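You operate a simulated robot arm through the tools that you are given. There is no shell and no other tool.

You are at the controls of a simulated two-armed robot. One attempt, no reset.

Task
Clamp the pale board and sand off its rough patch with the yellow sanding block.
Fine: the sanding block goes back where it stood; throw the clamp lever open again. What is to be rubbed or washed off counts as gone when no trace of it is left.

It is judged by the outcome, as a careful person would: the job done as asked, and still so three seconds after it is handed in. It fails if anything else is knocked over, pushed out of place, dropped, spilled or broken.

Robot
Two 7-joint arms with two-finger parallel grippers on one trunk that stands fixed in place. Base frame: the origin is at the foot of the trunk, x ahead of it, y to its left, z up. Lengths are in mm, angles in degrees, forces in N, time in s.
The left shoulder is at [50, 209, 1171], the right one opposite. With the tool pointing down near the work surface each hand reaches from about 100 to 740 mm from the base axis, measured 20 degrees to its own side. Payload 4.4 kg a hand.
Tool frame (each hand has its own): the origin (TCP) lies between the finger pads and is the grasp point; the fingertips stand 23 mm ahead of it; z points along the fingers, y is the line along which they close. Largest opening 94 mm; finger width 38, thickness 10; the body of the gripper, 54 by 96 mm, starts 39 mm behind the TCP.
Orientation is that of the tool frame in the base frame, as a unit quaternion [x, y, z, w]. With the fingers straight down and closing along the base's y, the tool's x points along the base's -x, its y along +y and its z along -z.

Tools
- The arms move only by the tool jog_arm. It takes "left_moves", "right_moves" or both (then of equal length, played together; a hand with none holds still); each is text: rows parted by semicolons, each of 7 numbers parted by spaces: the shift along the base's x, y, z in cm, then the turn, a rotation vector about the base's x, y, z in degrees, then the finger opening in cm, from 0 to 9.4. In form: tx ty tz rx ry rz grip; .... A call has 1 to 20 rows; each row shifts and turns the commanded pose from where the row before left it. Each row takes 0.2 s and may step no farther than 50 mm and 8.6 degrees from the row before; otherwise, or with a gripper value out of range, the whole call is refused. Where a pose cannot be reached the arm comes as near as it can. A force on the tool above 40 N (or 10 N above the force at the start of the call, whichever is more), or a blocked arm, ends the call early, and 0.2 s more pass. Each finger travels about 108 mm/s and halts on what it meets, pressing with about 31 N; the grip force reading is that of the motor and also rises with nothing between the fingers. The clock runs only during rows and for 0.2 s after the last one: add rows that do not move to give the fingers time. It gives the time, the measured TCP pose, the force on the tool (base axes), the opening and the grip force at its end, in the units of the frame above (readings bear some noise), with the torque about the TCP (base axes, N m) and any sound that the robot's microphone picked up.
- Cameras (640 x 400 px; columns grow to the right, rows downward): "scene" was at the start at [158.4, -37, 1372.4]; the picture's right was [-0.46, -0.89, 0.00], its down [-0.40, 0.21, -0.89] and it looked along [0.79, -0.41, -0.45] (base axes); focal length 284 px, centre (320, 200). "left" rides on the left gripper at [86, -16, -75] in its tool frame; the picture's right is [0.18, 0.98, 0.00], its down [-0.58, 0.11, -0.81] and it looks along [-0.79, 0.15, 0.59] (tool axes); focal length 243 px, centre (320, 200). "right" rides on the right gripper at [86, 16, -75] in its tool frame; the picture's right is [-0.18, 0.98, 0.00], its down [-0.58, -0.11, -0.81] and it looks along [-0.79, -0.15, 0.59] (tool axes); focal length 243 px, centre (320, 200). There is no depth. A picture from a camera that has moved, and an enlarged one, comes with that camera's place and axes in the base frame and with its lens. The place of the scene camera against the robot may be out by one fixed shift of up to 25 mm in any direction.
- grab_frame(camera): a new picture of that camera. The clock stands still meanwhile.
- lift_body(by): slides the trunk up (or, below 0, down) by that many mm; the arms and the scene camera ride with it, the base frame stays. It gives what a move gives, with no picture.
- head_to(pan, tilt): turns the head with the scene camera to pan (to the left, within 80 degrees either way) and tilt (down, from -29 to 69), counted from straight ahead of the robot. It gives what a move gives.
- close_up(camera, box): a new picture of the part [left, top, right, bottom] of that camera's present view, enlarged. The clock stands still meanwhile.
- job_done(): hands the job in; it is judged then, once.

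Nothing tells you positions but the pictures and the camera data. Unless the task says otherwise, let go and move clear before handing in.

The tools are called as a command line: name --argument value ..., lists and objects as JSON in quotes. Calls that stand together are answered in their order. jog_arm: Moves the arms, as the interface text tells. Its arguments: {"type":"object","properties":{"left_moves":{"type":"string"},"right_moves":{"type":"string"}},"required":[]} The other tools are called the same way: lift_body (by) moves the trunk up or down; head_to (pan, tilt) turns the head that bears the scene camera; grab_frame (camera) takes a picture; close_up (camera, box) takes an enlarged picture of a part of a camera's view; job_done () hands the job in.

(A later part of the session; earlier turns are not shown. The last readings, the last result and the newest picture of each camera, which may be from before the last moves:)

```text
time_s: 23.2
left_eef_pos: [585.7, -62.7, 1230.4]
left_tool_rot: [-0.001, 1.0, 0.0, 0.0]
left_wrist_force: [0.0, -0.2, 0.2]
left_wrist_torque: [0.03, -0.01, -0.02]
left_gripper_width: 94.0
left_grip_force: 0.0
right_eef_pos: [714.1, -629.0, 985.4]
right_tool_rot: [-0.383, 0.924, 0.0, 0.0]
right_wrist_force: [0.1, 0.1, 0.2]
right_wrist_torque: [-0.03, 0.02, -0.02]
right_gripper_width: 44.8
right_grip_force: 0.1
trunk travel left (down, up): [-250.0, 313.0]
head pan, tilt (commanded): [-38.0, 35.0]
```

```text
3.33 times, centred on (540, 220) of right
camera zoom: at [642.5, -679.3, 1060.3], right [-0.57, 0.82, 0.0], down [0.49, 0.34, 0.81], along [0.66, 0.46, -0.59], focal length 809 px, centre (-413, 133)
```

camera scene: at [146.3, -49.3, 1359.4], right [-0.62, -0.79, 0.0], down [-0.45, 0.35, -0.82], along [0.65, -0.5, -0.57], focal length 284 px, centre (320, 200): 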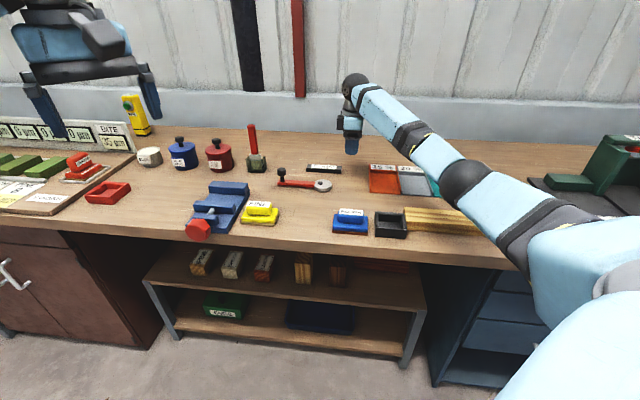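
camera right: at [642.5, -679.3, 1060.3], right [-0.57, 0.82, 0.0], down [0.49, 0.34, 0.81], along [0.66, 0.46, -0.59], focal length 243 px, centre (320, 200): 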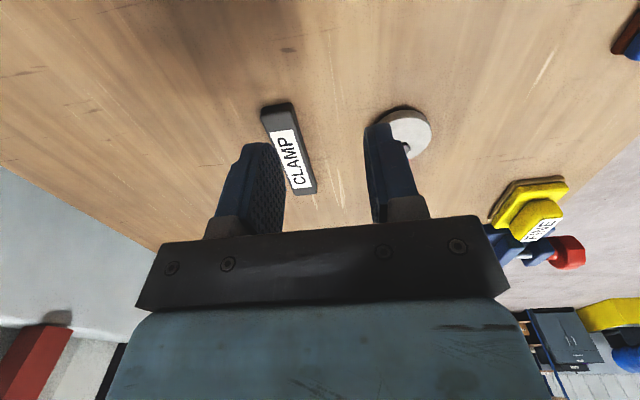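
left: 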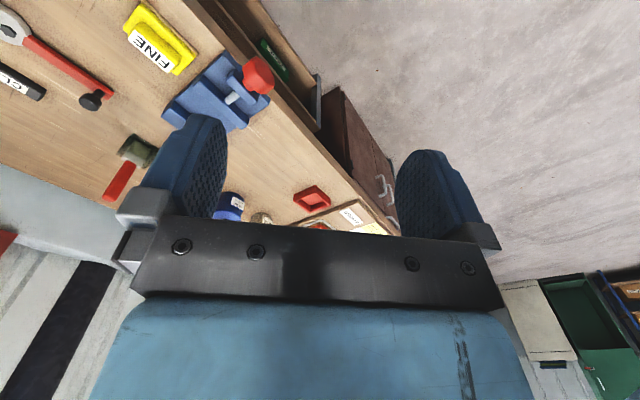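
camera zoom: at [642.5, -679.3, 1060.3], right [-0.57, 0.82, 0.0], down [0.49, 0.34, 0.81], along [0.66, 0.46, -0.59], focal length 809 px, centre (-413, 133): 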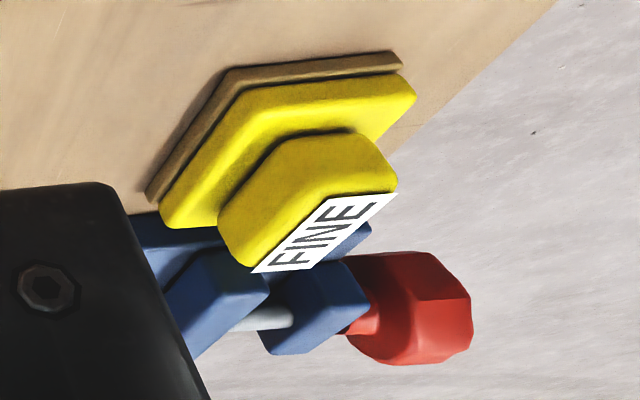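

The board is back in its place, so the end grip didn't hold. I'll return, re-measure, and grip nearer its centre. This time I'll lift a few millimetres slowly and read the force.

jog_arm --right_moves "-4.06 -0.79 0 0 0 0 6; -4.06 -0.79 0 0 0 0 8; -4.06 -0.79 0 0 0 0 9.4; -4.06 -0.79 0 0 0 0 9.4; -4.06 -0.79 0 0 0 0 9.4; -4.06 -0.79 0 0 0 0 9.4; -4.06 -0.79 0 0 0 0 9.4; -4.06 -0.79 0 0 0 0 9.4; -4.06 -0.79 0 0 0 0 9.4; 0 0 0 0 0 0 9.4; 0 0 0 0 0 0 9.4"

grab_frame --camera "right"

close_up --camera "scene" --box '[360, 160, 560, 280]'

```text
time_s: 25.6
left_eef_pos: [585.7, -63.2, 1229.9]
left_tool_rot: [-0.001, 1.0, 0.001, 0.0]
left_wrist_force: [-0.3, -0.7, 0.1]
left_wrist_torque: [0.02, 0.0, 0.03]
left_gripper_width: 93.9
left_grip_force: 0.1
right_eef_pos: [348.0, -700.5, 985.3]
right_tool_rot: [-0.383, 0.924, 0.0, 0.001]
right_wrist_force: [-1.1, 0.3, -0.1]
right_wrist_torque: [0.02, -0.01, 0.01]
right_gripper_width: 93.8
right_grip_force: 0.0
trunk travel left (down, up): [-250.0, 313.0]
head pan, tilt (commanded): [-38.0, 35.0]
```

```text
taken
camera right: at [276.5, -750.9, 1060.4], right [-0.57, 0.82, 0.0], down [0.49, 0.33, 0.81], along [0.66, 0.46, -0.59], focal length 243 px, centre (320, 200)
```

right: 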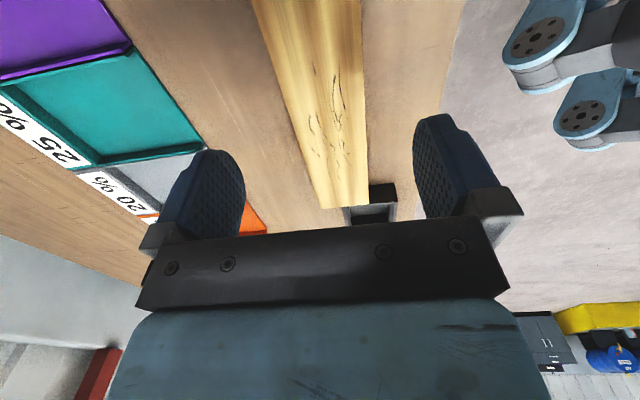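

```text
3.20 times, centred on (460, 220) of scene
camera zoom: at [145.8, -49.3, 1359.5], right [-0.62, -0.79, 0.0], down [-0.45, 0.35, -0.82], along [0.65, -0.5, -0.57], focal length 910 px, centre (-128, 136)
```

zoom: 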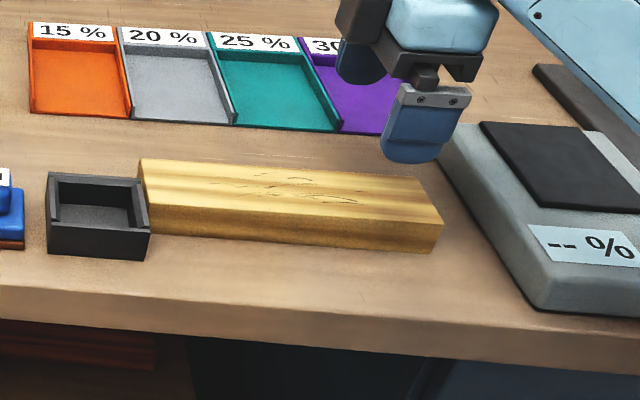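

The board is unmoved and centred between the fingers. I'll lower, close with a long settle, then lift just 8 mm slowly and read the result.

jog_arm --right_moves "0 0 -4 0 0 0 9.4; 0 0 -4 0 0 0 9.4; 0 0 -1.5 0 0 0 9.4; 0 0 -0.45 0 0 0 9.4; 0 0 0 0 0 0 7.5; 0 0 0 0 0 0 6; 0 0 0 0 0 0 4; 0 0 0 0 0 0 2; 0 0 0 0 0 0 2; 0 0 0 0 0 0 2"

jog_arm --right_moves "0 0 0.2 0 0 0 2; 0 0 0.2 0 0 0 2; 0 0 0.2 0 0 0 2; 0 0 0.2 0 0 0 2; 0 0 0 0 0 0 2"

close_up --camera "scene" --box '[360, 160, 560, 280]'

```text
time_s: 27.9
left_eef_pos: [585.6, -62.7, 1229.8]
left_tool_rot: [-0.001, 1.0, 0.0, 0.001]
left_wrist_force: [0.4, 0.5, 0.2]
left_wrist_torque: [0.03, 0.02, 0.0]
left_gripper_width: 94.1
left_grip_force: 0.0
right_eef_pos: [349.0, -699.8, 886.2]
right_tool_rot: [-0.384, 0.923, -0.001, 0.0]
right_wrist_force: [-0.3, 0.6, 0.5]
right_wrist_torque: [0.01, -0.1, 0.08]
right_gripper_width: 59.7
right_grip_force: 30.5
trunk travel left (down, up): [-250.0, 313.0]
head pan, tilt (commanded): [-38.0, 35.0]
```

```text
time_s: 29.1
left_eef_pos: [587.7, -63.1, 1230.6]
left_tool_rot: [-0.001, 1.0, 0.001, -0.001]
left_wrist_force: [1.0, -0.3, -0.3]
left_wrist_torque: [-0.02, 0.01, 0.0]
left_gripper_width: 93.8
left_grip_force: 0.0
right_eef_pos: [350.6, -699.9, 893.9]
right_tool_rot: [-0.383, 0.924, 0.0, 0.0]
right_wrist_force: [0.1, -0.4, -1.2]
right_wrist_torque: [-0.06, 0.07, -0.01]
right_gripper_width: 59.5
right_grip_force: 31.4
trunk travel left (down, up): [-250.0, 313.0]
head pan, tilt (commanded): [-38.0, 35.0]
```

```text
3.20 times, centred on (460, 220) of scene
camera zoom: at [146.4, -49.7, 1359.4], right [-0.62, -0.79, 0.0], down [-0.45, 0.35, -0.82], along [0.65, -0.5, -0.57], focal length 910 px, centre (-128, 136)
```

zoom: 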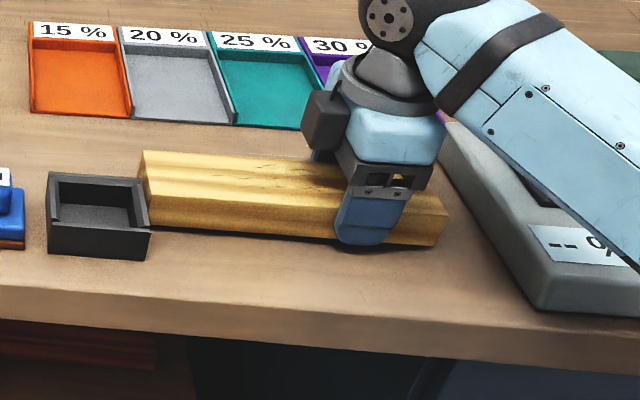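

It held this time: the board is up about 8 mm with both ends off the bench. I'll keep lifting slowly and check again.

jog_arm --right_moves "0 0 0.4 0 0 0 2; 0 0 0.6 0 0 0 2; 0 0 0.8 0 0 0 2; 0 0 1 0 0 0 2; 0 0 1.2 0 0 0 2; 0 0 1.2 0 0 0 2; 0 0 1 0 0 0 2; 0 0 0.8 0 0 0 2; 0 0 0.5 0 0 0 2; 0 0 0 0 0 0 2"

close_up --camera "scene" --box '[360, 130, 560, 280]'

grab_frame --camera "right"

```text
time_s: 31.2
left_eef_pos: [586.6, -62.6, 1230.7]
left_tool_rot: [0.0, 1.0, -0.001, 0.0]
left_wrist_force: [-0.2, -0.1, 0.8]
left_wrist_torque: [-0.02, -0.02, -0.01]
left_gripper_width: 94.1
left_grip_force: 0.1
right_eef_pos: [347.8, -698.4, 969.5]
right_tool_rot: [-0.383, 0.924, 0.001, 0.0]
right_wrist_force: [-0.3, 0.6, -1.8]
right_wrist_torque: [-0.05, 0.07, 0.02]
right_gripper_width: 59.5
right_grip_force: 31.3
trunk travel left (down, up): [-250.0, 313.0]
head pan, tilt (commanded): [-38.0, 35.0]
```

```text
2.67 times, centred on (460, 205) of scene
camera zoom: at [146.3, -49.7, 1359.4], right [-0.62, -0.79, 0.0], down [-0.45, 0.35, -0.82], along [0.65, -0.5, -0.57], focal length 758 px, centre (-53, 187)
```

zoom: 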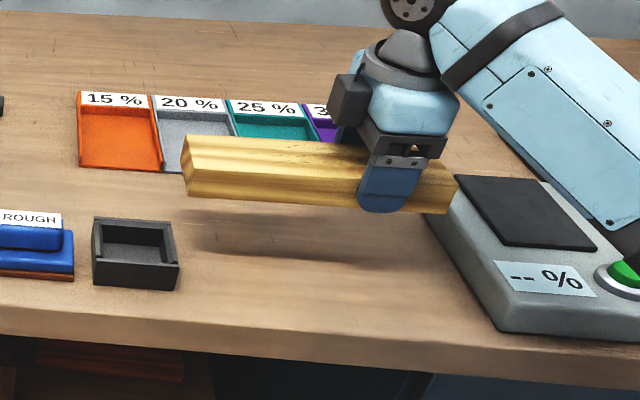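

```text
taken
camera right: at [277.4, -750.4, 1043.8], right [-0.57, 0.82, 0.0], down [0.49, 0.33, 0.81], along [0.66, 0.46, -0.59], focal length 243 px, centre (320, 200)
```

right: 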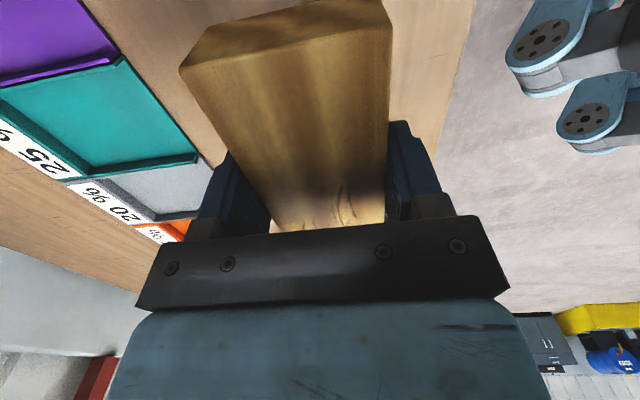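

The board lifts level and weighs about 2 N. To clear both the fence and the orange tray at the clamp I want the grip about 14 mm further toward the right end, so I'll set it back down and re-grip.

jog_arm --right_moves "0 0 -1 0 0 0 2; 0 0 -1.5 0 0 0 2; 0 0 -1.5 0 0 0 2; 0 0 -1.5 0 0 0 2; 0 0 -1.2 0 0 0 2; 0 0 -0.8 0 0 0 2; 0 0 -0.5 0 0 0 2; 0 0 -0.25 0 0 0 2; 0 0 0 0 0 0 2; 0 0 0 0 0 0 6.2; 0 0 0 0 0 0 7; 0 0 0 0 0 0 8; 0 0 0 0 0 0 8.5; -0.5 -0.5 0 0 0 0 8.5; -0.5 -0.5 0 0 0 0 8.5; 0 0 0 0 0 0 8.5"

close_up --camera "scene" --box '[360, 160, 560, 280]'

grab_frame --camera "right"

```text
time_s: 34.6
left_eef_pos: [586.1, -63.4, 1230.0]
left_tool_rot: [-0.001, 1.0, 0.0, 0.001]
left_wrist_force: [0.6, 0.1, -0.5]
left_wrist_torque: [-0.01, -0.03, 0.02]
left_gripper_width: 93.9
left_grip_force: 0.1
right_eef_pos: [339.0, -710.6, 886.8]
right_tool_rot: [-0.383, 0.924, 0.0, 0.0]
right_wrist_force: [-0.5, 0.0, -0.4]
right_wrist_torque: [0.02, 0.0, 0.03]
right_gripper_width: 85.1
right_grip_force: 0.2
trunk travel left (down, up): [-250.0, 313.0]
head pan, tilt (commanded): [-38.0, 35.0]
```

```text
3.20 times, centred on (460, 220) of scene
camera zoom: at [146.2, -49.4, 1359.4], right [-0.62, -0.79, 0.0], down [-0.45, 0.35, -0.82], along [0.65, -0.5, -0.57], focal length 910 px, centre (-128, 136)
```

zoom: 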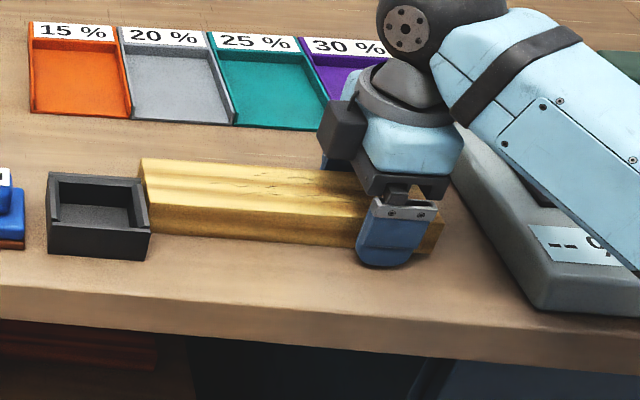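

```text
taken
camera right: at [267.0, -760.4, 961.4], right [-0.57, 0.82, 0.0], down [0.49, 0.33, 0.81], along [0.66, 0.46, -0.59], focal length 243 px, centre (320, 200)
```

right: 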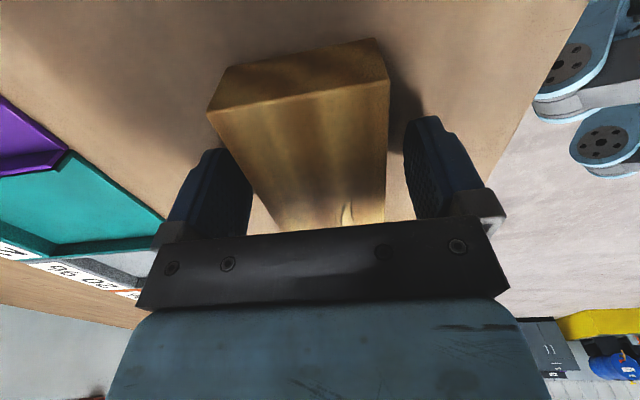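

The re-grip position is good, about 64 mm right of the board's centre. I'll close, settle, and lift slowly.

jog_arm --right_moves "0 0 -0.05 0 0 0 7; 0 0 0 0 0 0 6; 0 0 0 0 0 0 4; 0 0 0 0 0 0 2; 0 0 0 0 0 0 1; 0 0 0 0 0 0 1; 0 0 0.2 0 0 0 1; 0 0 0.2 0 0 0 1; 0 0 0.3 0 0 0 1; 0 0 0.5 0 0 0 1; 0 0 0.7 0 0 0 1; 0 0 0.9 0 0 0 1; 0 0 1 0 0 0 1; 0 0 1.2 0 0 0 1; 0 0 1.2 0 0 0 1; 0 0 1.0 0 0 0 1; 0 0 0.6 0 0 0 1; 0 0 0.3 0 0 0 1; 0 0 0 0 0 0 1"

close_up --camera "scene" --box '[360, 130, 560, 280]'

grab_frame --camera "right"

```text
time_s: 38.6
left_eef_pos: [586.4, -62.2, 1231.5]
left_tool_rot: [-0.001, 1.0, 0.0, -0.001]
left_wrist_force: [-0.6, -0.3, 0.0]
left_wrist_torque: [-0.04, -0.02, 0.02]
left_gripper_width: 93.9
left_grip_force: 0.0
right_eef_pos: [339.1, -709.9, 968.1]
right_tool_rot: [-0.384, 0.923, 0.0, 0.0]
right_wrist_force: [0.3, -0.2, -1.3]
right_wrist_torque: [-0.11, 0.1, 0.01]
right_gripper_width: 59.8
right_grip_force: 30.9
trunk travel left (down, up): [-250.0, 313.0]
head pan, tilt (commanded): [-38.0, 35.0]
```

```text
2.67 times, centred on (460, 205) of scene
camera zoom: at [146.3, -49.7, 1359.4], right [-0.62, -0.79, 0.0], down [-0.45, 0.35, -0.82], along [0.65, -0.5, -0.57], focal length 758 px, centre (-53, 187)
```

zoom: 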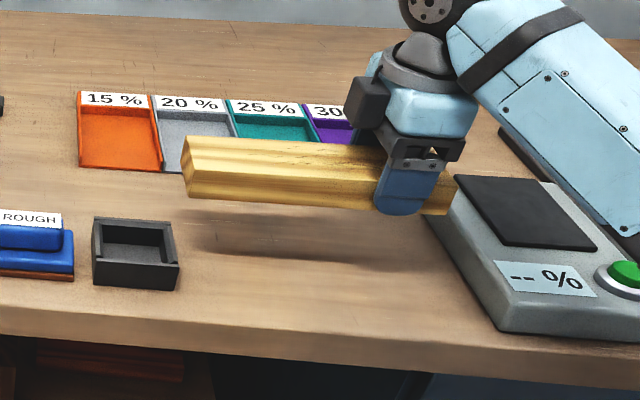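

```text
taken
camera right: at [267.3, -760.8, 1042.2], right [-0.57, 0.82, 0.0], down [0.49, 0.33, 0.81], along [0.66, 0.46, -0.59], focal length 243 px, centre (320, 200)
```

right: 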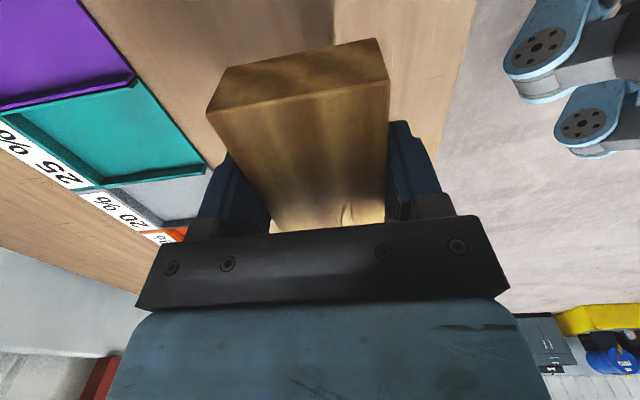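

The board is held steady and level. I'll carry it slowly to hover above the clamp gap.

jog_arm --right_moves "1 0.21 0 0 0 0 1; 1.7 0.36 0 0 0 0 1; 2.335 0.495 0 0 0 0 1; 2.335 0.495 0 0 0 0 1; 2.335 0.495 0 0 0 0 1; 2.335 0.495 0 0 0 0 1; 2.335 0.495 0 0 0 0 1; 2.335 0.495 0 0 0 0 1; 2.335 0.495 0 0 0 0 1; 2.335 0.495 0 0 0 0 1; 2.335 0.495 0 0 0 0 1; 2.335 0.495 0 0 0 0 1; 2.335 0.495 0 0 0 0 1; 2.335 0.495 0 0 0 0 1; 2.335 0.495 0 0 0 0 1; 2.335 0.495 0 0 0 0 1; 1.3 0.275 0 0 0 0 1; 0.68 0.145 0 0 0 0 1; 0 0 0 0 0 0 1; 0 0 0 0 0 0 1"

grab_frame --camera "right"

close_up --camera "scene" --box '[220, 90, 440, 230]'

```text
time_s: 42.9
left_eef_pos: [587.2, -62.6, 1229.4]
left_tool_rot: [-0.001, 1.0, 0.0, -0.001]
left_wrist_force: [-0.3, -0.2, 0.5]
left_wrist_torque: [0.0, -0.01, 0.01]
left_gripper_width: 94.0
left_grip_force: 0.1
right_eef_pos: [714.1, -629.0, 966.4]
right_tool_rot: [-0.384, 0.923, 0.0, 0.0]
right_wrist_force: [-0.1, 0.5, -2.2]
right_wrist_torque: [-0.08, 0.1, -0.01]
right_gripper_width: 59.7
right_grip_force: 30.9
trunk travel left (down, up): [-250.0, 313.0]
head pan, tilt (commanded): [-38.0, 35.0]
```

```text
taken
camera right: at [642.2, -680.3, 1040.9], right [-0.57, 0.82, 0.0], down [0.49, 0.33, 0.81], along [0.66, 0.46, -0.59], focal length 243 px, centre (320, 200)
```

right: 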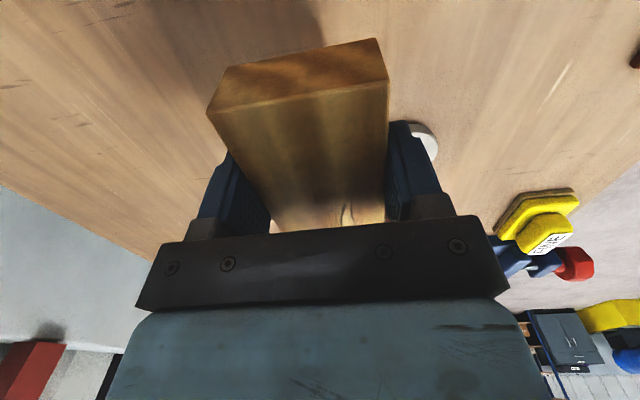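

```text
2.86 times, centred on (330, 160) of scene
camera zoom: at [146.5, -49.6, 1359.4], right [-0.62, -0.79, 0.0], down [-0.45, 0.35, -0.82], along [0.65, -0.5, -0.57], focal length 813 px, centre (291, 314)
```

zoom: 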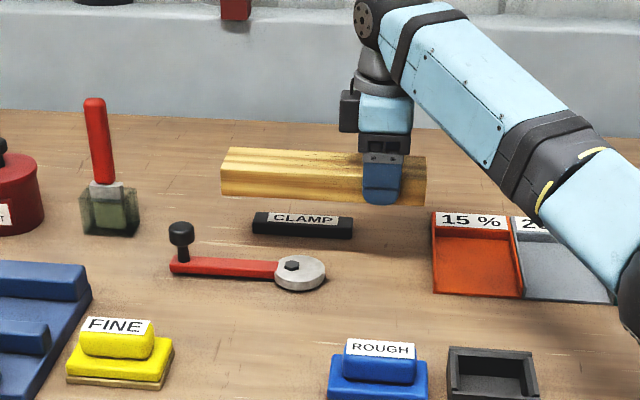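

The board hovers just over the gap, parallel to the fence. I'll lower it slowly, staying a few millimetres short of the fence, and watch the force.

jog_arm --right_moves "-0.14 0.14 -1 0 0 0 1; 0 0 -1.5 0 0 0 1; 0 0 -1.5 0 0 0 1; 0 0 -1.2 0 0 0 1; 0 0 -0.8 0 0 0 1; 0 0 0 0 0 0 1"

close_up --camera "scene" --box '[240, 120, 420, 230]'

grab_frame --camera "right"

```text
time_s: 44.2
left_eef_pos: [586.2, -63.1, 1230.1]
left_tool_rot: [-0.001, 1.0, 0.0, -0.001]
left_wrist_force: [-0.5, 0.7, -0.1]
left_wrist_torque: [0.01, -0.02, 0.02]
left_gripper_width: 94.0
left_grip_force: 0.1
right_eef_pos: [711.3, -628.2, 907.3]
right_tool_rot: [-0.384, 0.923, 0.0, 0.0]
right_wrist_force: [0.3, -0.1, -2.2]
right_wrist_torque: [-0.07, 0.07, -0.02]
right_gripper_width: 59.7
right_grip_force: 31.6
trunk travel left (down, up): [-250.0, 313.0]
head pan, tilt (commanded): [-38.0, 35.0]
```

```text
3.56 times, centred on (330, 175) of scene
camera zoom: at [146.4, -49.6, 1359.4], right [-0.62, -0.79, 0.0], down [-0.45, 0.35, -0.82], along [0.65, -0.5, -0.57], focal length 1011 px, centre (284, 289)
```

zoom: 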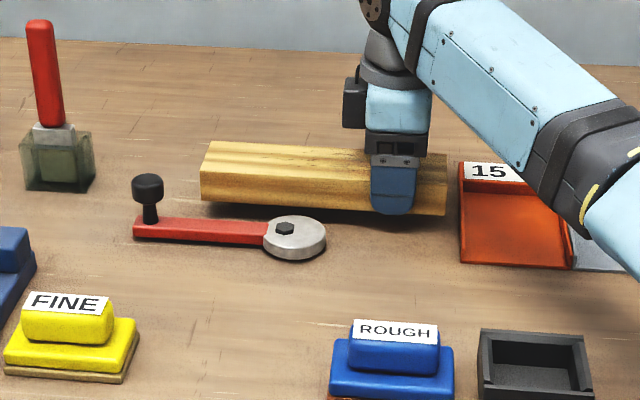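

```text
taken
camera right: at [640.0, -679.3, 981.8], right [-0.57, 0.82, 0.0], down [0.49, 0.33, 0.81], along [0.66, 0.46, -0.59], focal length 243 px, centre (320, 200)
```

right: 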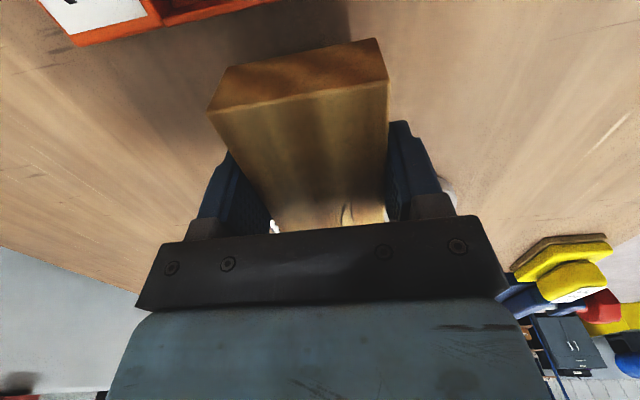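

Everything is clear and 20 mm remain to the bench. I'll finish lowering.

jog_arm --right_moves "0 0 -0.7 0 0 0 1; 0 0 -0.5 0 0 0 1; 0 0 -0.4 0 0 0 1; 0 0 -0.25 0 0 0 1; 0 0 -0.15 0 0 0 1; 0 0 0 0 0 0 1"

close_up --camera "scene" --box '[240, 120, 420, 230]'

```text
time_s: 45.6
left_eef_pos: [586.5, -63.2, 1231.1]
left_tool_rot: [-0.001, 1.0, -0.001, -0.001]
left_wrist_force: [-0.1, 0.6, -0.4]
left_wrist_torque: [0.0, 0.0, 0.01]
left_gripper_width: 94.0
left_grip_force: 0.1
right_eef_pos: [711.3, -627.4, 887.4]
right_tool_rot: [-0.383, 0.924, 0.0, 0.0]
right_wrist_force: [0.5, -0.7, -2.8]
right_wrist_torque: [-0.1, 0.08, -0.01]
right_gripper_width: 59.5
right_grip_force: 30.7
trunk travel left (down, up): [-250.0, 313.0]
head pan, tilt (commanded): [-38.0, 35.0]
```

```text
3.56 times, centred on (330, 175) of scene
camera zoom: at [146.4, -49.6, 1359.4], right [-0.62, -0.79, 0.0], down [-0.45, 0.35, -0.82], along [0.65, -0.5, -0.57], focal length 1011 px, centre (284, 289)
```

zoom: 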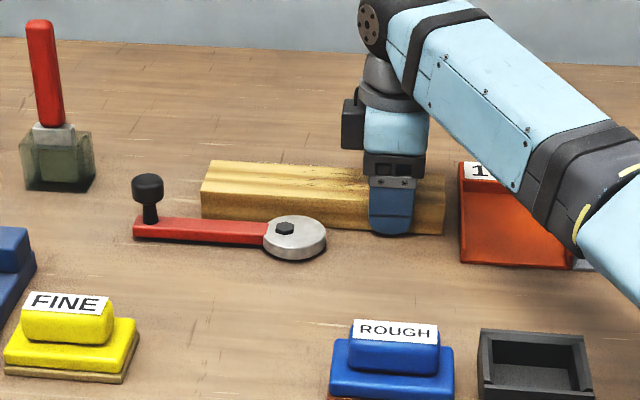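

The board now sits between cam and fence, about 1 mm above the bench. I'll nudge it toward the fence until I feel contact.

jog_arm --right_moves "0.14 -0.14 0 0 0 0 1; 0.14 -0.14 0 0 0 0 1; 0.14 -0.14 0 0 0 0 1; 0 0 0 0 0 0 1"

jog_arm --right_moves "0.14 -0.14 0 0 0 0 1; 0 0 0 0 0 0 1"

```text
time_s: 46.7
left_eef_pos: [585.0, -61.4, 1232.8]
left_tool_rot: [0.0, 1.0, 0.0, 0.0]
left_wrist_force: [-0.1, -0.4, 0.1]
left_wrist_torque: [-0.03, -0.01, -0.01]
left_gripper_width: 93.6
left_grip_force: 0.0
right_eef_pos: [713.5, -630.2, 888.5]
right_tool_rot: [-0.386, 0.923, 0.001, -0.002]
right_wrist_force: [-15.3, 8.0, 2.4]
right_wrist_torque: [0.2, -0.13, 0.44]
right_gripper_width: 59.8
right_grip_force: 30.8
trunk travel left (down, up): [-250.0, 313.0]
head pan, tilt (commanded): [-38.0, 35.0]
stopped in row 4 (right hand): the force on the tool passed its limit at 41 N (the readings are from after the stop); the commanded pose is now the measured one
```

```text
time_s: 47.3
left_eef_pos: [583.8, -61.0, 1232.9]
left_tool_rot: [-0.001, 1.0, 0.0, 0.001]
left_wrist_force: [-0.7, -0.4, -0.8]
left_wrist_torque: [-0.01, 0.01, 0.02]
left_gripper_width: 93.9
left_grip_force: 0.0
right_eef_pos: [714.3, -631.0, 888.5]
right_tool_rot: [-0.387, 0.922, 0.004, -0.004]
right_wrist_force: [-20.0, 9.7, 6.4]
right_wrist_torque: [0.3, -0.38, 0.54]
right_gripper_width: 59.6
right_grip_force: 31.3
trunk travel left (down, up): [-250.0, 313.0]
head pan, tilt (commanded): [-38.0, 35.0]
stopped in row 2 (right hand): the force on the tool passed its limit at 41 N (the readings are from after the stop); the commanded pose is now the measured one
```

The board's far face met the fence at n≈980. I'll relax the push, settle the board on the bench, release, and lift clear.

jog_arm --right_moves "-0.1 0.1 -0.1 0 0 0 1; 0 0 -0.1 0 0 0 1; 0 0 0 0 0 0 1; 0 0 0 0 0 0 6.2; 0 0 0 0 0 0 6.6; 0 0 0 0 0 0 7.2; 0 0 0 0 0 0 7.6; 0 0 0 0 0 0 7.6"

grab_frame --camera "right"

```text
time_s: 49.1
left_eef_pos: [585.8, -61.5, 1230.9]
left_tool_rot: [-0.001, 1.0, -0.001, 0.0]
left_wrist_force: [-0.2, -0.9, 0.5]
left_wrist_torque: [-0.02, -0.01, -0.02]
left_gripper_width: 94.2
left_grip_force: 0.1
right_eef_pos: [715.1, -630.5, 883.3]
right_tool_rot: [-0.386, 0.922, 0.004, -0.003]
right_wrist_force: [-5.2, 2.9, 6.5]
right_wrist_torque: [-0.03, -0.16, 0.03]
right_gripper_width: 73.5
right_grip_force: 0.2
trunk travel left (down, up): [-250.0, 313.0]
head pan, tilt (commanded): [-38.0, 35.0]
```

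```text
taken
camera right: at [643.6, -681.3, 958.6], right [-0.57, 0.82, 0.01], down [0.49, 0.33, 0.8], along [0.66, 0.46, -0.6], focal length 243 px, centre (320, 200)
```

right: 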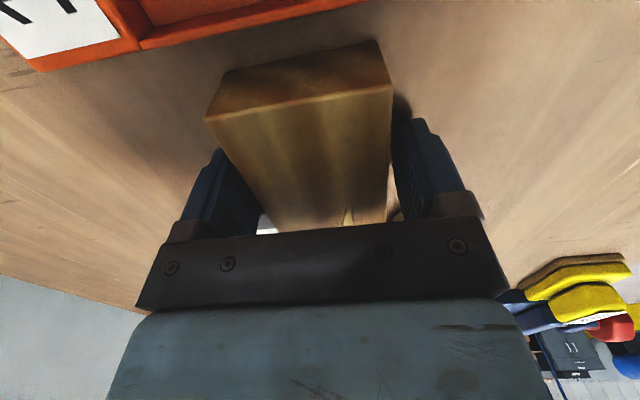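

The board is released. I'll lift the hand straight up and straighten its slight tilt.

jog_arm --right_moves "0 0 0.5 0 0 0 7.6; 0 0 1 0 0 0 7.6; 0 0 2 0 0 0 7.6; 0 0 3 0 0 0 7.6; 0 0 4 -0.25 -0.6 -0.54 7.6; 0 0 4 0 0 0 7.6; 0 0 0 0 0 0 7.6; 0 0 0 0 0 0 7.6"

grab_frame --camera "right"

close_up --camera "scene" --box '[240, 120, 420, 230]'

```text
time_s: 50.9
left_eef_pos: [585.9, -62.4, 1230.9]
left_tool_rot: [-0.001, 1.0, 0.0, 0.0]
left_wrist_force: [0.7, 0.3, 0.5]
left_wrist_torque: [-0.03, 0.03, 0.01]
left_gripper_width: 93.9
left_grip_force: 0.0
right_eef_pos: [714.4, -628.5, 1026.6]
right_tool_rot: [-0.381, 0.925, 0.0, 0.0]
right_wrist_force: [-0.4, -0.3, 0.0]
right_wrist_torque: [-0.01, 0.0, -0.02]
right_gripper_width: 75.7
right_grip_force: 0.0
trunk travel left (down, up): [-250.0, 313.0]
head pan, tilt (commanded): [-38.0, 35.0]
```

```text
taken
camera right: at [642.8, -680.1, 1101.3], right [-0.56, 0.83, 0.0], down [0.49, 0.33, 0.81], along [0.67, 0.45, -0.59], focal length 243 px, centre (320, 200)
```

right: 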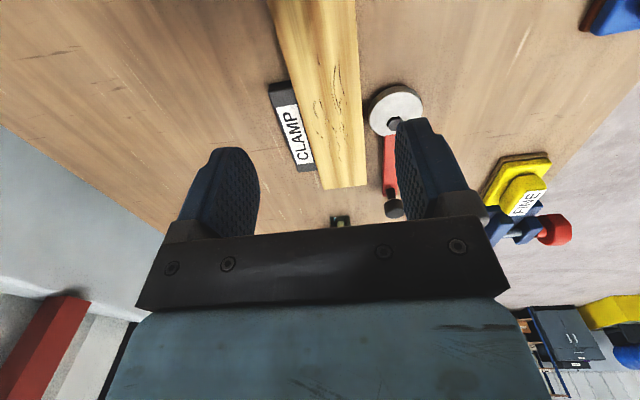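

```text
3.56 times, centred on (330, 175) of scene
camera zoom: at [146.0, -49.1, 1359.5], right [-0.62, -0.79, 0.0], down [-0.45, 0.35, -0.82], along [0.65, -0.5, -0.57], focal length 1011 px, centre (284, 289)
```

zoom: 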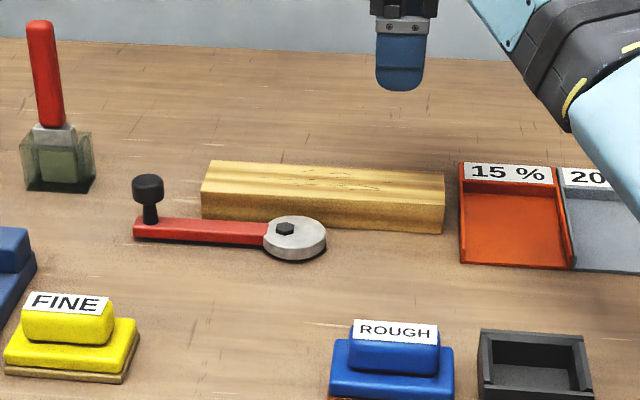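

The board lies along the fence. I'll zoom in on the cam gap and the knob before throwing the lever.

close_up --camera "right" --box '[260, 0, 460, 125]'

close_up --camera "right" --box '[320, 80, 480, 230]'

```text
3.20 times, centred on (360, 62) of right
camera zoom: at [642.8, -680.1, 1101.3], right [-0.56, 0.83, 0.0], down [0.49, 0.33, 0.81], along [0.67, 0.45, -0.59], focal length 776 px, centre (192, 640)
```

zoom: 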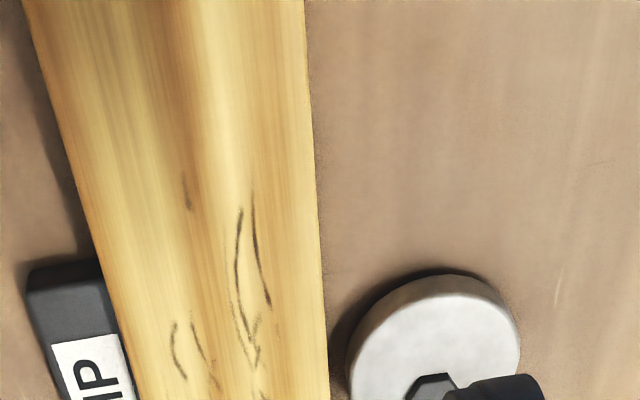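

```text
2.67 times, centred on (400, 155) of right
camera zoom: at [642.8, -680.1, 1101.3], right [-0.56, 0.83, 0.0], down [0.49, 0.33, 0.81], along [0.67, 0.45, -0.59], focal length 647 px, centre (107, 320)
```

zoom: 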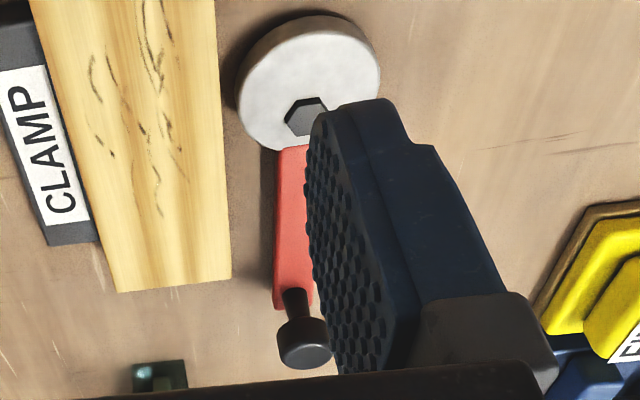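

The gap between cam and board is only about 8–9 mm, so the cam should clamp it. I'll move above the lever knob, fingers open, to check alignment.

jog_arm --right_moves "2.05 3.88 0 0 0 0 7.6; 2.05 3.88 0 0 0 0 7.6; 2.05 3.88 0 0 0 0 7.6; 2.05 3.88 0 0 0 0 7.6; 2.06 3.9 0 0 0 0 7.6; 0 0 -3 0 0 0 7.6; 0 0 -3 0 0 0 7.6; 0 0 0 0 0 0 7.6; 0 0 0 0 0 0 7.6"

grab_frame --camera "right"

close_up --camera "scene" --box '[220, 90, 420, 230]'

```text
time_s: 52.9
left_eef_pos: [587.4, -62.8, 1231.0]
left_tool_rot: [-0.001, 1.0, -0.001, -0.001]
left_wrist_force: [0.3, -0.3, -0.8]
left_wrist_torque: [0.02, 0.01, 0.0]
left_gripper_width: 93.8
left_grip_force: 0.1
right_eef_pos: [818.4, -436.2, 967.2]
right_tool_rot: [-0.382, 0.924, 0.0, 0.0]
right_wrist_force: [-0.9, 0.5, -0.9]
right_wrist_torque: [0.0, 0.02, -0.01]
right_gripper_width: 76.0
right_grip_force: 0.0
trunk travel left (down, up): [-250.0, 313.0]
head pan, tilt (commanded): [-38.0, 35.0]
```

```text
taken
camera right: at [746.4, -486.6, 1041.2], right [-0.56, 0.83, 0.0], down [0.49, 0.33, 0.81], along [0.67, 0.45, -0.59], focal length 243 px, centre (320, 200)
```

right: 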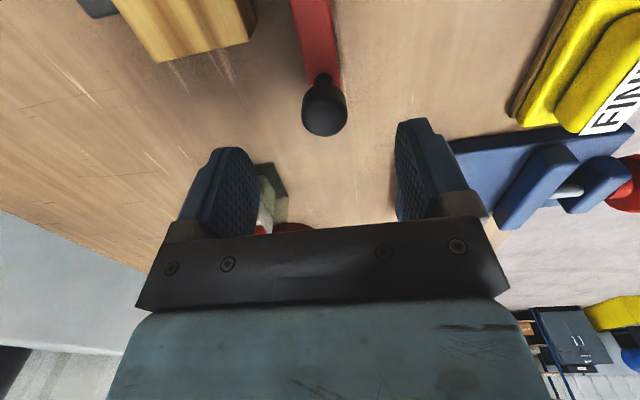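

```text
2.86 times, centred on (320, 160) of scene
camera zoom: at [146.5, -49.3, 1359.4], right [-0.62, -0.79, 0.0], down [-0.45, 0.35, -0.82], along [0.65, -0.5, -0.57], focal length 813 px, centre (320, 314)
```

zoom: 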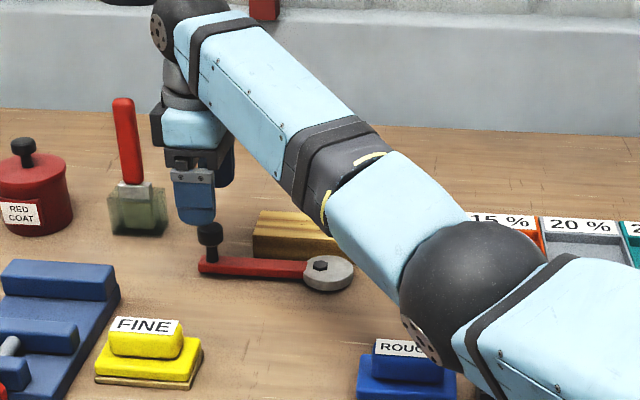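

The knob is centred between the fingers. I'll descend around it and close.

jog_arm --right_moves "-0.25 0.1 -2 0 0 0 7.6; 0 0 -2 0 0 0 7.6; 0 0 -1.5 0 0 0 7.6; 0 0 -0.6 0 0 0 7.6; 0 0 0 0 0 0 6; 0 0 0 0 0 0 4; 0 0 0 0 0 0 2; 0 0 0 0 0 0 1; 0 0 0 0 0 0 1"

grab_frame --camera "right"

close_up --camera "scene" --box '[220, 90, 420, 230]'

```text
time_s: 54.9
left_eef_pos: [586.8, -63.6, 1231.4]
left_tool_rot: [-0.001, 1.0, -0.001, -0.001]
left_wrist_force: [0.2, -0.4, -0.4]
left_wrist_torque: [0.01, -0.01, -0.06]
left_gripper_width: 93.8
left_grip_force: 0.1
right_eef_pos: [814.7, -435.1, 905.1]
right_tool_rot: [-0.381, 0.925, 0.0, 0.001]
right_wrist_force: [-0.6, -0.1, -0.7]
right_wrist_torque: [0.07, -0.04, -0.02]
right_gripper_width: 27.2
right_grip_force: 44.4
trunk travel left (down, up): [-250.0, 313.0]
head pan, tilt (commanded): [-38.0, 35.0]
```

```text
taken
camera right: at [742.9, -485.3, 980.1], right [-0.56, 0.83, 0.0], down [0.49, 0.33, 0.81], along [0.67, 0.45, -0.59], focal length 243 px, centre (320, 200)
```

right: 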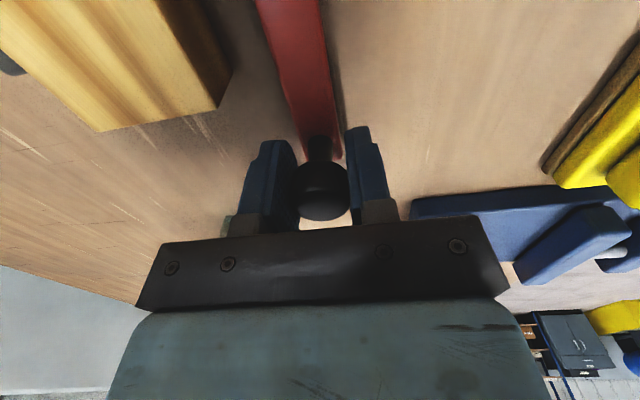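

```text
2.86 times, centred on (320, 160) of scene
camera zoom: at [146.3, -49.5, 1359.4], right [-0.62, -0.79, 0.0], down [-0.45, 0.35, -0.82], along [0.65, -0.5, -0.57], focal length 813 px, centre (320, 314)
```

zoom: 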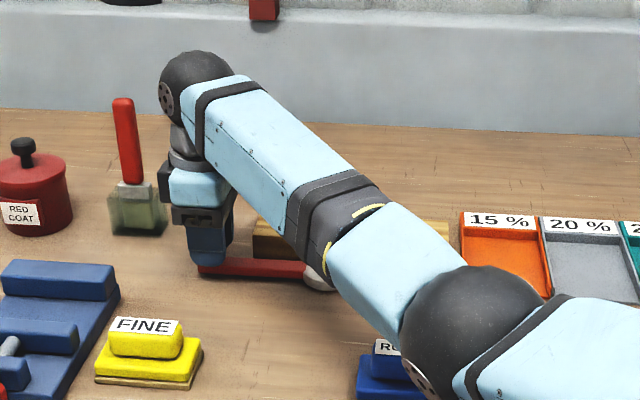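

The fingers hold the knob at 27 mm diameter. I'll swing it along its arc around the pivot toward the robot, a first part now, watching forces.

jog_arm --right_moves "-0.75 0.7 0 0 0 0 1; -0.81 0.63 0 0 0 0 1; -0.86 0.57 0 0 0 0 1; -0.91 0.48 0 0 0 0 1; -0.95 0.41 0 0 0 0 1; 0 0 0 0 0 0 1"

close_up --camera "scene" --box '[220, 90, 420, 230]'

grab_frame --camera "right"

```text
time_s: 56.3
left_eef_pos: [586.2, -63.0, 1230.7]
left_tool_rot: [-0.001, 1.0, 0.0, -0.001]
left_wrist_force: [0.1, 0.6, -0.4]
left_wrist_torque: [0.01, -0.01, 0.03]
left_gripper_width: 93.9
left_grip_force: 0.0
right_eef_pos: [772.4, -408.9, 905.6]
right_tool_rot: [-0.381, 0.924, 0.0, -0.001]
right_wrist_force: [0.7, -0.9, 1.4]
right_wrist_torque: [-0.05, -0.01, 0.15]
right_gripper_width: 27.3
right_grip_force: 45.2
trunk travel left (down, up): [-250.0, 313.0]
head pan, tilt (commanded): [-38.0, 35.0]
```

```text
2.86 times, centred on (320, 160) of scene
camera zoom: at [146.1, -49.4, 1359.5], right [-0.62, -0.79, 0.0], down [-0.45, 0.35, -0.82], along [0.65, -0.5, -0.57], focal length 813 px, centre (320, 314)
```

zoom: 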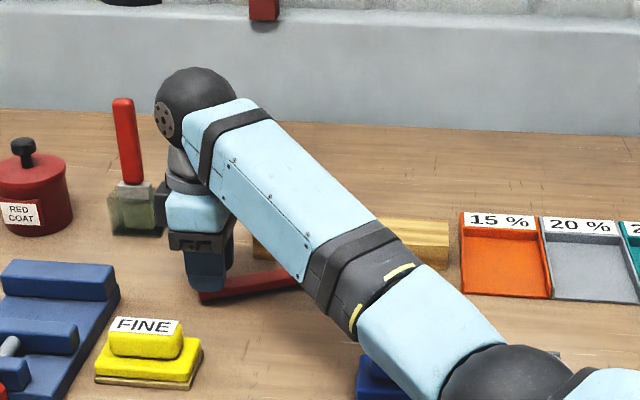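

```text
taken
camera right: at [700.3, -458.0, 980.4], right [-0.56, 0.83, 0.0], down [0.49, 0.33, 0.81], along [0.67, 0.45, -0.59], focal length 243 px, centre (320, 200)
```

right: 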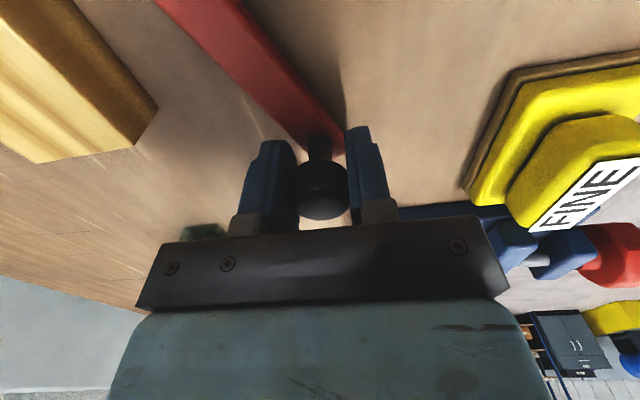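

The lever swings freely. I'll continue the arc, turning the hand along with it so the fingers keep pushing in the direction of travel.

jog_arm --right_moves "-0.98 0.32 0 0 0 5 1; -1.0 0.23 0 0 0 5 1; -1.02 0.14 0 0 0 5 1; -1.03 0.06 0 0 0 5 1; -1.03 -0.03 0 0 0 5 1; 0 0 0 0 0 0 1"

close_up --camera "scene" --box '[220, 90, 420, 230]'

grab_frame --camera "right"

```text
time_s: 57.7
left_eef_pos: [586.0, -63.6, 1230.4]
left_tool_rot: [-0.001, 1.0, 0.001, -0.001]
left_wrist_force: [0.0, -1.1, 0.2]
left_wrist_torque: [0.0, -0.01, 0.01]
left_gripper_width: 94.2
left_grip_force: 0.1
right_eef_pos: [721.0, -401.0, 906.2]
right_tool_rot: [-0.573, 0.82, 0.0, 0.0]
right_wrist_force: [1.6, -7.2, -0.1]
right_wrist_torque: [-0.14, 0.02, 0.14]
right_gripper_width: 27.2
right_grip_force: 45.2
trunk travel left (down, up): [-250.0, 313.0]
head pan, tilt (commanded): [-38.0, 35.0]
```

```text
2.86 times, centred on (320, 160) of scene
camera zoom: at [146.3, -50.1, 1359.4], right [-0.62, -0.79, 0.0], down [-0.45, 0.35, -0.82], along [0.65, -0.5, -0.57], focal length 813 px, centre (320, 314)
```

zoom: 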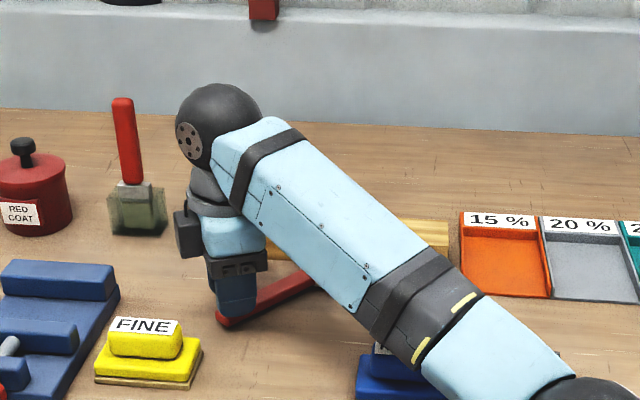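

```text
taken
camera right: at [677.4, -477.2, 980.4], right [-0.86, 0.51, 0.0], down [0.3, 0.51, 0.81], along [0.41, 0.69, -0.59], focal length 243 px, centre (320, 200)
```

right: 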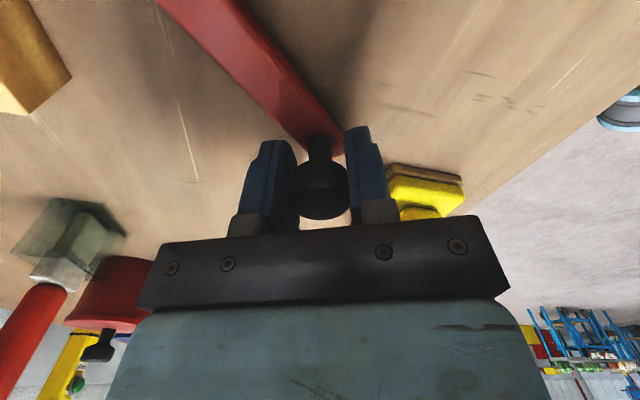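

It follows well and the hand turned as asked. I'll continue the arc in smaller portions, expecting the cam to meet the board soon.

jog_arm --right_moves "-1.02 -0.2 0 0 0 5 1; -1.0 -0.21 0 0 0 5 1; -0.99 -0.3 0 0 0 5 1; 0 0 0 0 0 0 1"

jog_arm --right_moves "-0.95 -0.38 0 0 0 5 1; -0.46 -0.23 0 0 0 2.5 1; 0 0 0 0 0 0 1"

close_up --camera "scene" --box '[220, 90, 420, 230]'

```text
time_s: 58.7
left_eef_pos: [587.5, -63.6, 1229.8]
left_tool_rot: [-0.002, 1.0, 0.0, 0.0]
left_wrist_force: [-1.0, -0.7, 0.2]
left_wrist_torque: [0.01, -0.03, -0.01]
left_gripper_width: 94.1
left_grip_force: 0.1
right_eef_pos: [691.1, -406.9, 906.2]
right_tool_rot: [-0.675, 0.738, 0.0, 0.0]
right_wrist_force: [0.5, 0.5, -0.3]
right_wrist_torque: [0.31, -0.08, 0.01]
right_gripper_width: 26.9
right_grip_force: 44.8
trunk travel left (down, up): [-250.0, 313.0]
head pan, tilt (commanded): [-38.0, 35.0]
```

```text
time_s: 59.5
left_eef_pos: [586.1, -61.6, 1231.3]
left_tool_rot: [0.0, 1.0, 0.0, 0.0]
left_wrist_force: [0.2, -0.1, 0.1]
left_wrist_torque: [-0.03, 0.0, 0.0]
left_gripper_width: 94.0
left_grip_force: 0.1
right_eef_pos: [676.8, -413.6, 906.9]
right_tool_rot: [0.722, -0.691, -0.001, 0.001]
right_wrist_force: [-3.3, 4.1, -2.7]
right_wrist_torque: [0.19, 0.05, -0.12]
right_gripper_width: 27.2
right_grip_force: 44.8
trunk travel left (down, up): [-250.0, 313.0]
head pan, tilt (commanded): [-38.0, 35.0]
```

```text
2.86 times, centred on (320, 160) of scene
camera zoom: at [146.2, -49.3, 1359.4], right [-0.62, -0.79, 0.0], down [-0.45, 0.35, -0.82], along [0.65, -0.5, -0.57], focal length 813 px, centre (320, 314)
```

zoom: 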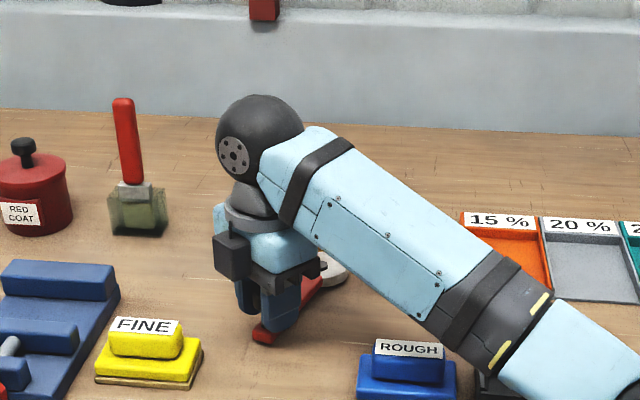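

Still smooth at about 73° of throw. I'll keep going step by step until the cam bears on the board.

jog_arm --right_moves "-0.9 -0.51 0 0 0 5 1; -0.85 -0.58 0 0 0 5 1; 0 0 0 0 0 0 1"

jog_arm --right_moves "-0.4 -0.33 0 0 0 2.5 1; -0.4 -0.33 0 0 0 2.5 1; 0 0 0 0 0 0 1"

close_up --camera "scene" --box '[220, 90, 420, 230]'

grab_frame --camera "right"

```text
time_s: 60.3
left_eef_pos: [587.2, -62.7, 1230.3]
left_tool_rot: [-0.001, 1.0, 0.0, -0.001]
left_wrist_force: [-0.2, -0.3, 0.2]
left_wrist_torque: [-0.03, 0.01, 0.0]
left_gripper_width: 94.1
left_grip_force: 0.0
right_eef_pos: [659.7, -424.2, 904.4]
right_tool_rot: [0.78, -0.626, 0.0, 0.0]
right_wrist_force: [0.6, 3.0, -1.8]
right_wrist_torque: [0.24, 0.07, 0.19]
right_gripper_width: 27.0
right_grip_force: 45.1
trunk travel left (down, up): [-250.0, 313.0]
head pan, tilt (commanded): [-38.0, 35.0]
```

```text
time_s: 61.1
left_eef_pos: [587.3, -63.0, 1230.6]
left_tool_rot: [-0.001, 1.0, 0.0, 0.0]
left_wrist_force: [0.1, -0.4, -0.2]
left_wrist_torque: [-0.02, -0.01, 0.0]
left_gripper_width: 93.9
left_grip_force: 0.1
right_eef_pos: [651.2, -431.1, 905.6]
right_tool_rot: [0.806, -0.592, 0.0, 0.0]
right_wrist_force: [-0.2, 3.6, -2.4]
right_wrist_torque: [-0.11, -0.13, 0.2]
right_gripper_width: 27.1
right_grip_force: 45.5
trunk travel left (down, up): [-250.0, 313.0]
head pan, tilt (commanded): [-38.0, 35.0]
```

```text
2.86 times, centred on (320, 160) of scene
camera zoom: at [146.5, -49.2, 1359.4], right [-0.62, -0.79, 0.0], down [-0.45, 0.35, -0.82], along [0.65, -0.5, -0.57], focal length 813 px, centre (320, 314)
```

zoom: 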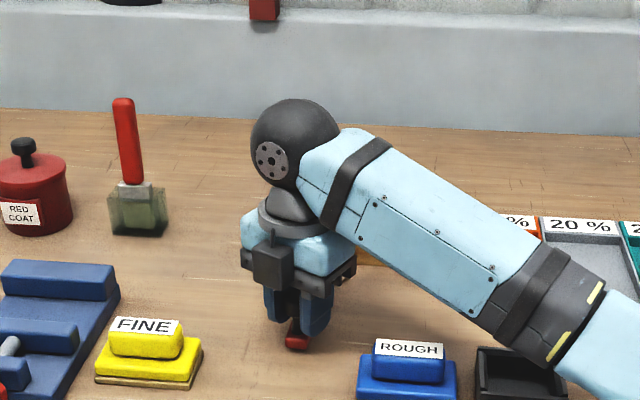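

```text
taken
camera right: at [663.0, -519.1, 980.5], right [-0.99, -0.12, 0.0], down [-0.07, 0.59, 0.81], along [-0.1, 0.8, -0.59], focal length 243 px, centre (320, 200)
```

right: 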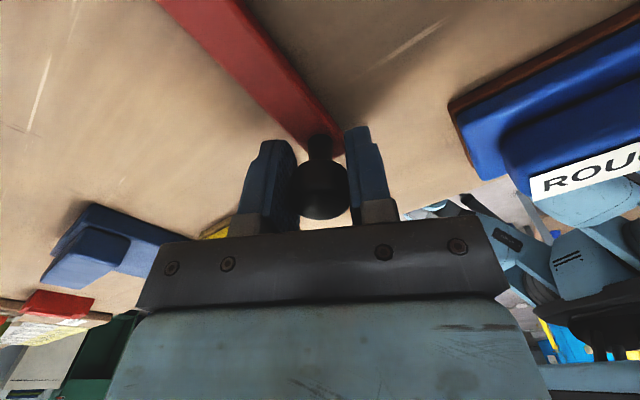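

About 88° of throw so far with little resistance. I'll continue in small steps and watch for the cam tightening.

jog_arm --right_moves "-0.37 -0.36 0 0 0 2.5 1; -0.36 -0.37 0 0 0 2.5 1; 0 0 0 0 0 0 1"

jog_arm --right_moves "-0.34 -0.39 0 0 0 2.5 1; -0.32 -0.4 0 0 0 2.5 1; 0 0 0 0 0 0 1"

```text
time_s: 61.9
left_eef_pos: [587.8, -62.9, 1229.3]
left_tool_rot: [-0.001, 1.0, 0.0, 0.0]
left_wrist_force: [-0.2, 1.1, -0.6]
left_wrist_torque: [-0.01, -0.01, -0.01]
left_gripper_width: 94.1
left_grip_force: 0.1
right_eef_pos: [644.6, -437.8, 905.5]
right_tool_rot: [0.831, -0.556, -0.001, 0.0]
right_wrist_force: [1.9, 4.3, -3.0]
right_wrist_torque: [0.04, -0.1, 0.3]
right_gripper_width: 27.3
right_grip_force: 45.8
trunk travel left (down, up): [-250.0, 313.0]
head pan, tilt (commanded): [-38.0, 35.0]
```

```text
time_s: 62.5
left_eef_pos: [589.8, -61.9, 1229.7]
left_tool_rot: [0.0, 1.0, 0.001, -0.002]
left_wrist_force: [0.1, 0.4, 0.0]
left_wrist_torque: [0.01, -0.06, 0.02]
left_gripper_width: 94.0
left_grip_force: 0.0
right_eef_pos: [643.4, -440.0, 906.0]
right_tool_rot: [0.851, -0.526, 0.002, -0.006]
right_wrist_force: [25.5, 13.2, -5.9]
right_wrist_torque: [-0.85, -0.68, -0.15]
right_gripper_width: 27.5
right_grip_force: 44.8
trunk travel left (down, up): [-250.0, 313.0]
head pan, tilt (commanded): [-38.0, 35.0]
stopped in row 2 (right hand): the force on the tool passed its limit at 46 N (the readings are from after the stop); the commanded pose is now the measured one
```

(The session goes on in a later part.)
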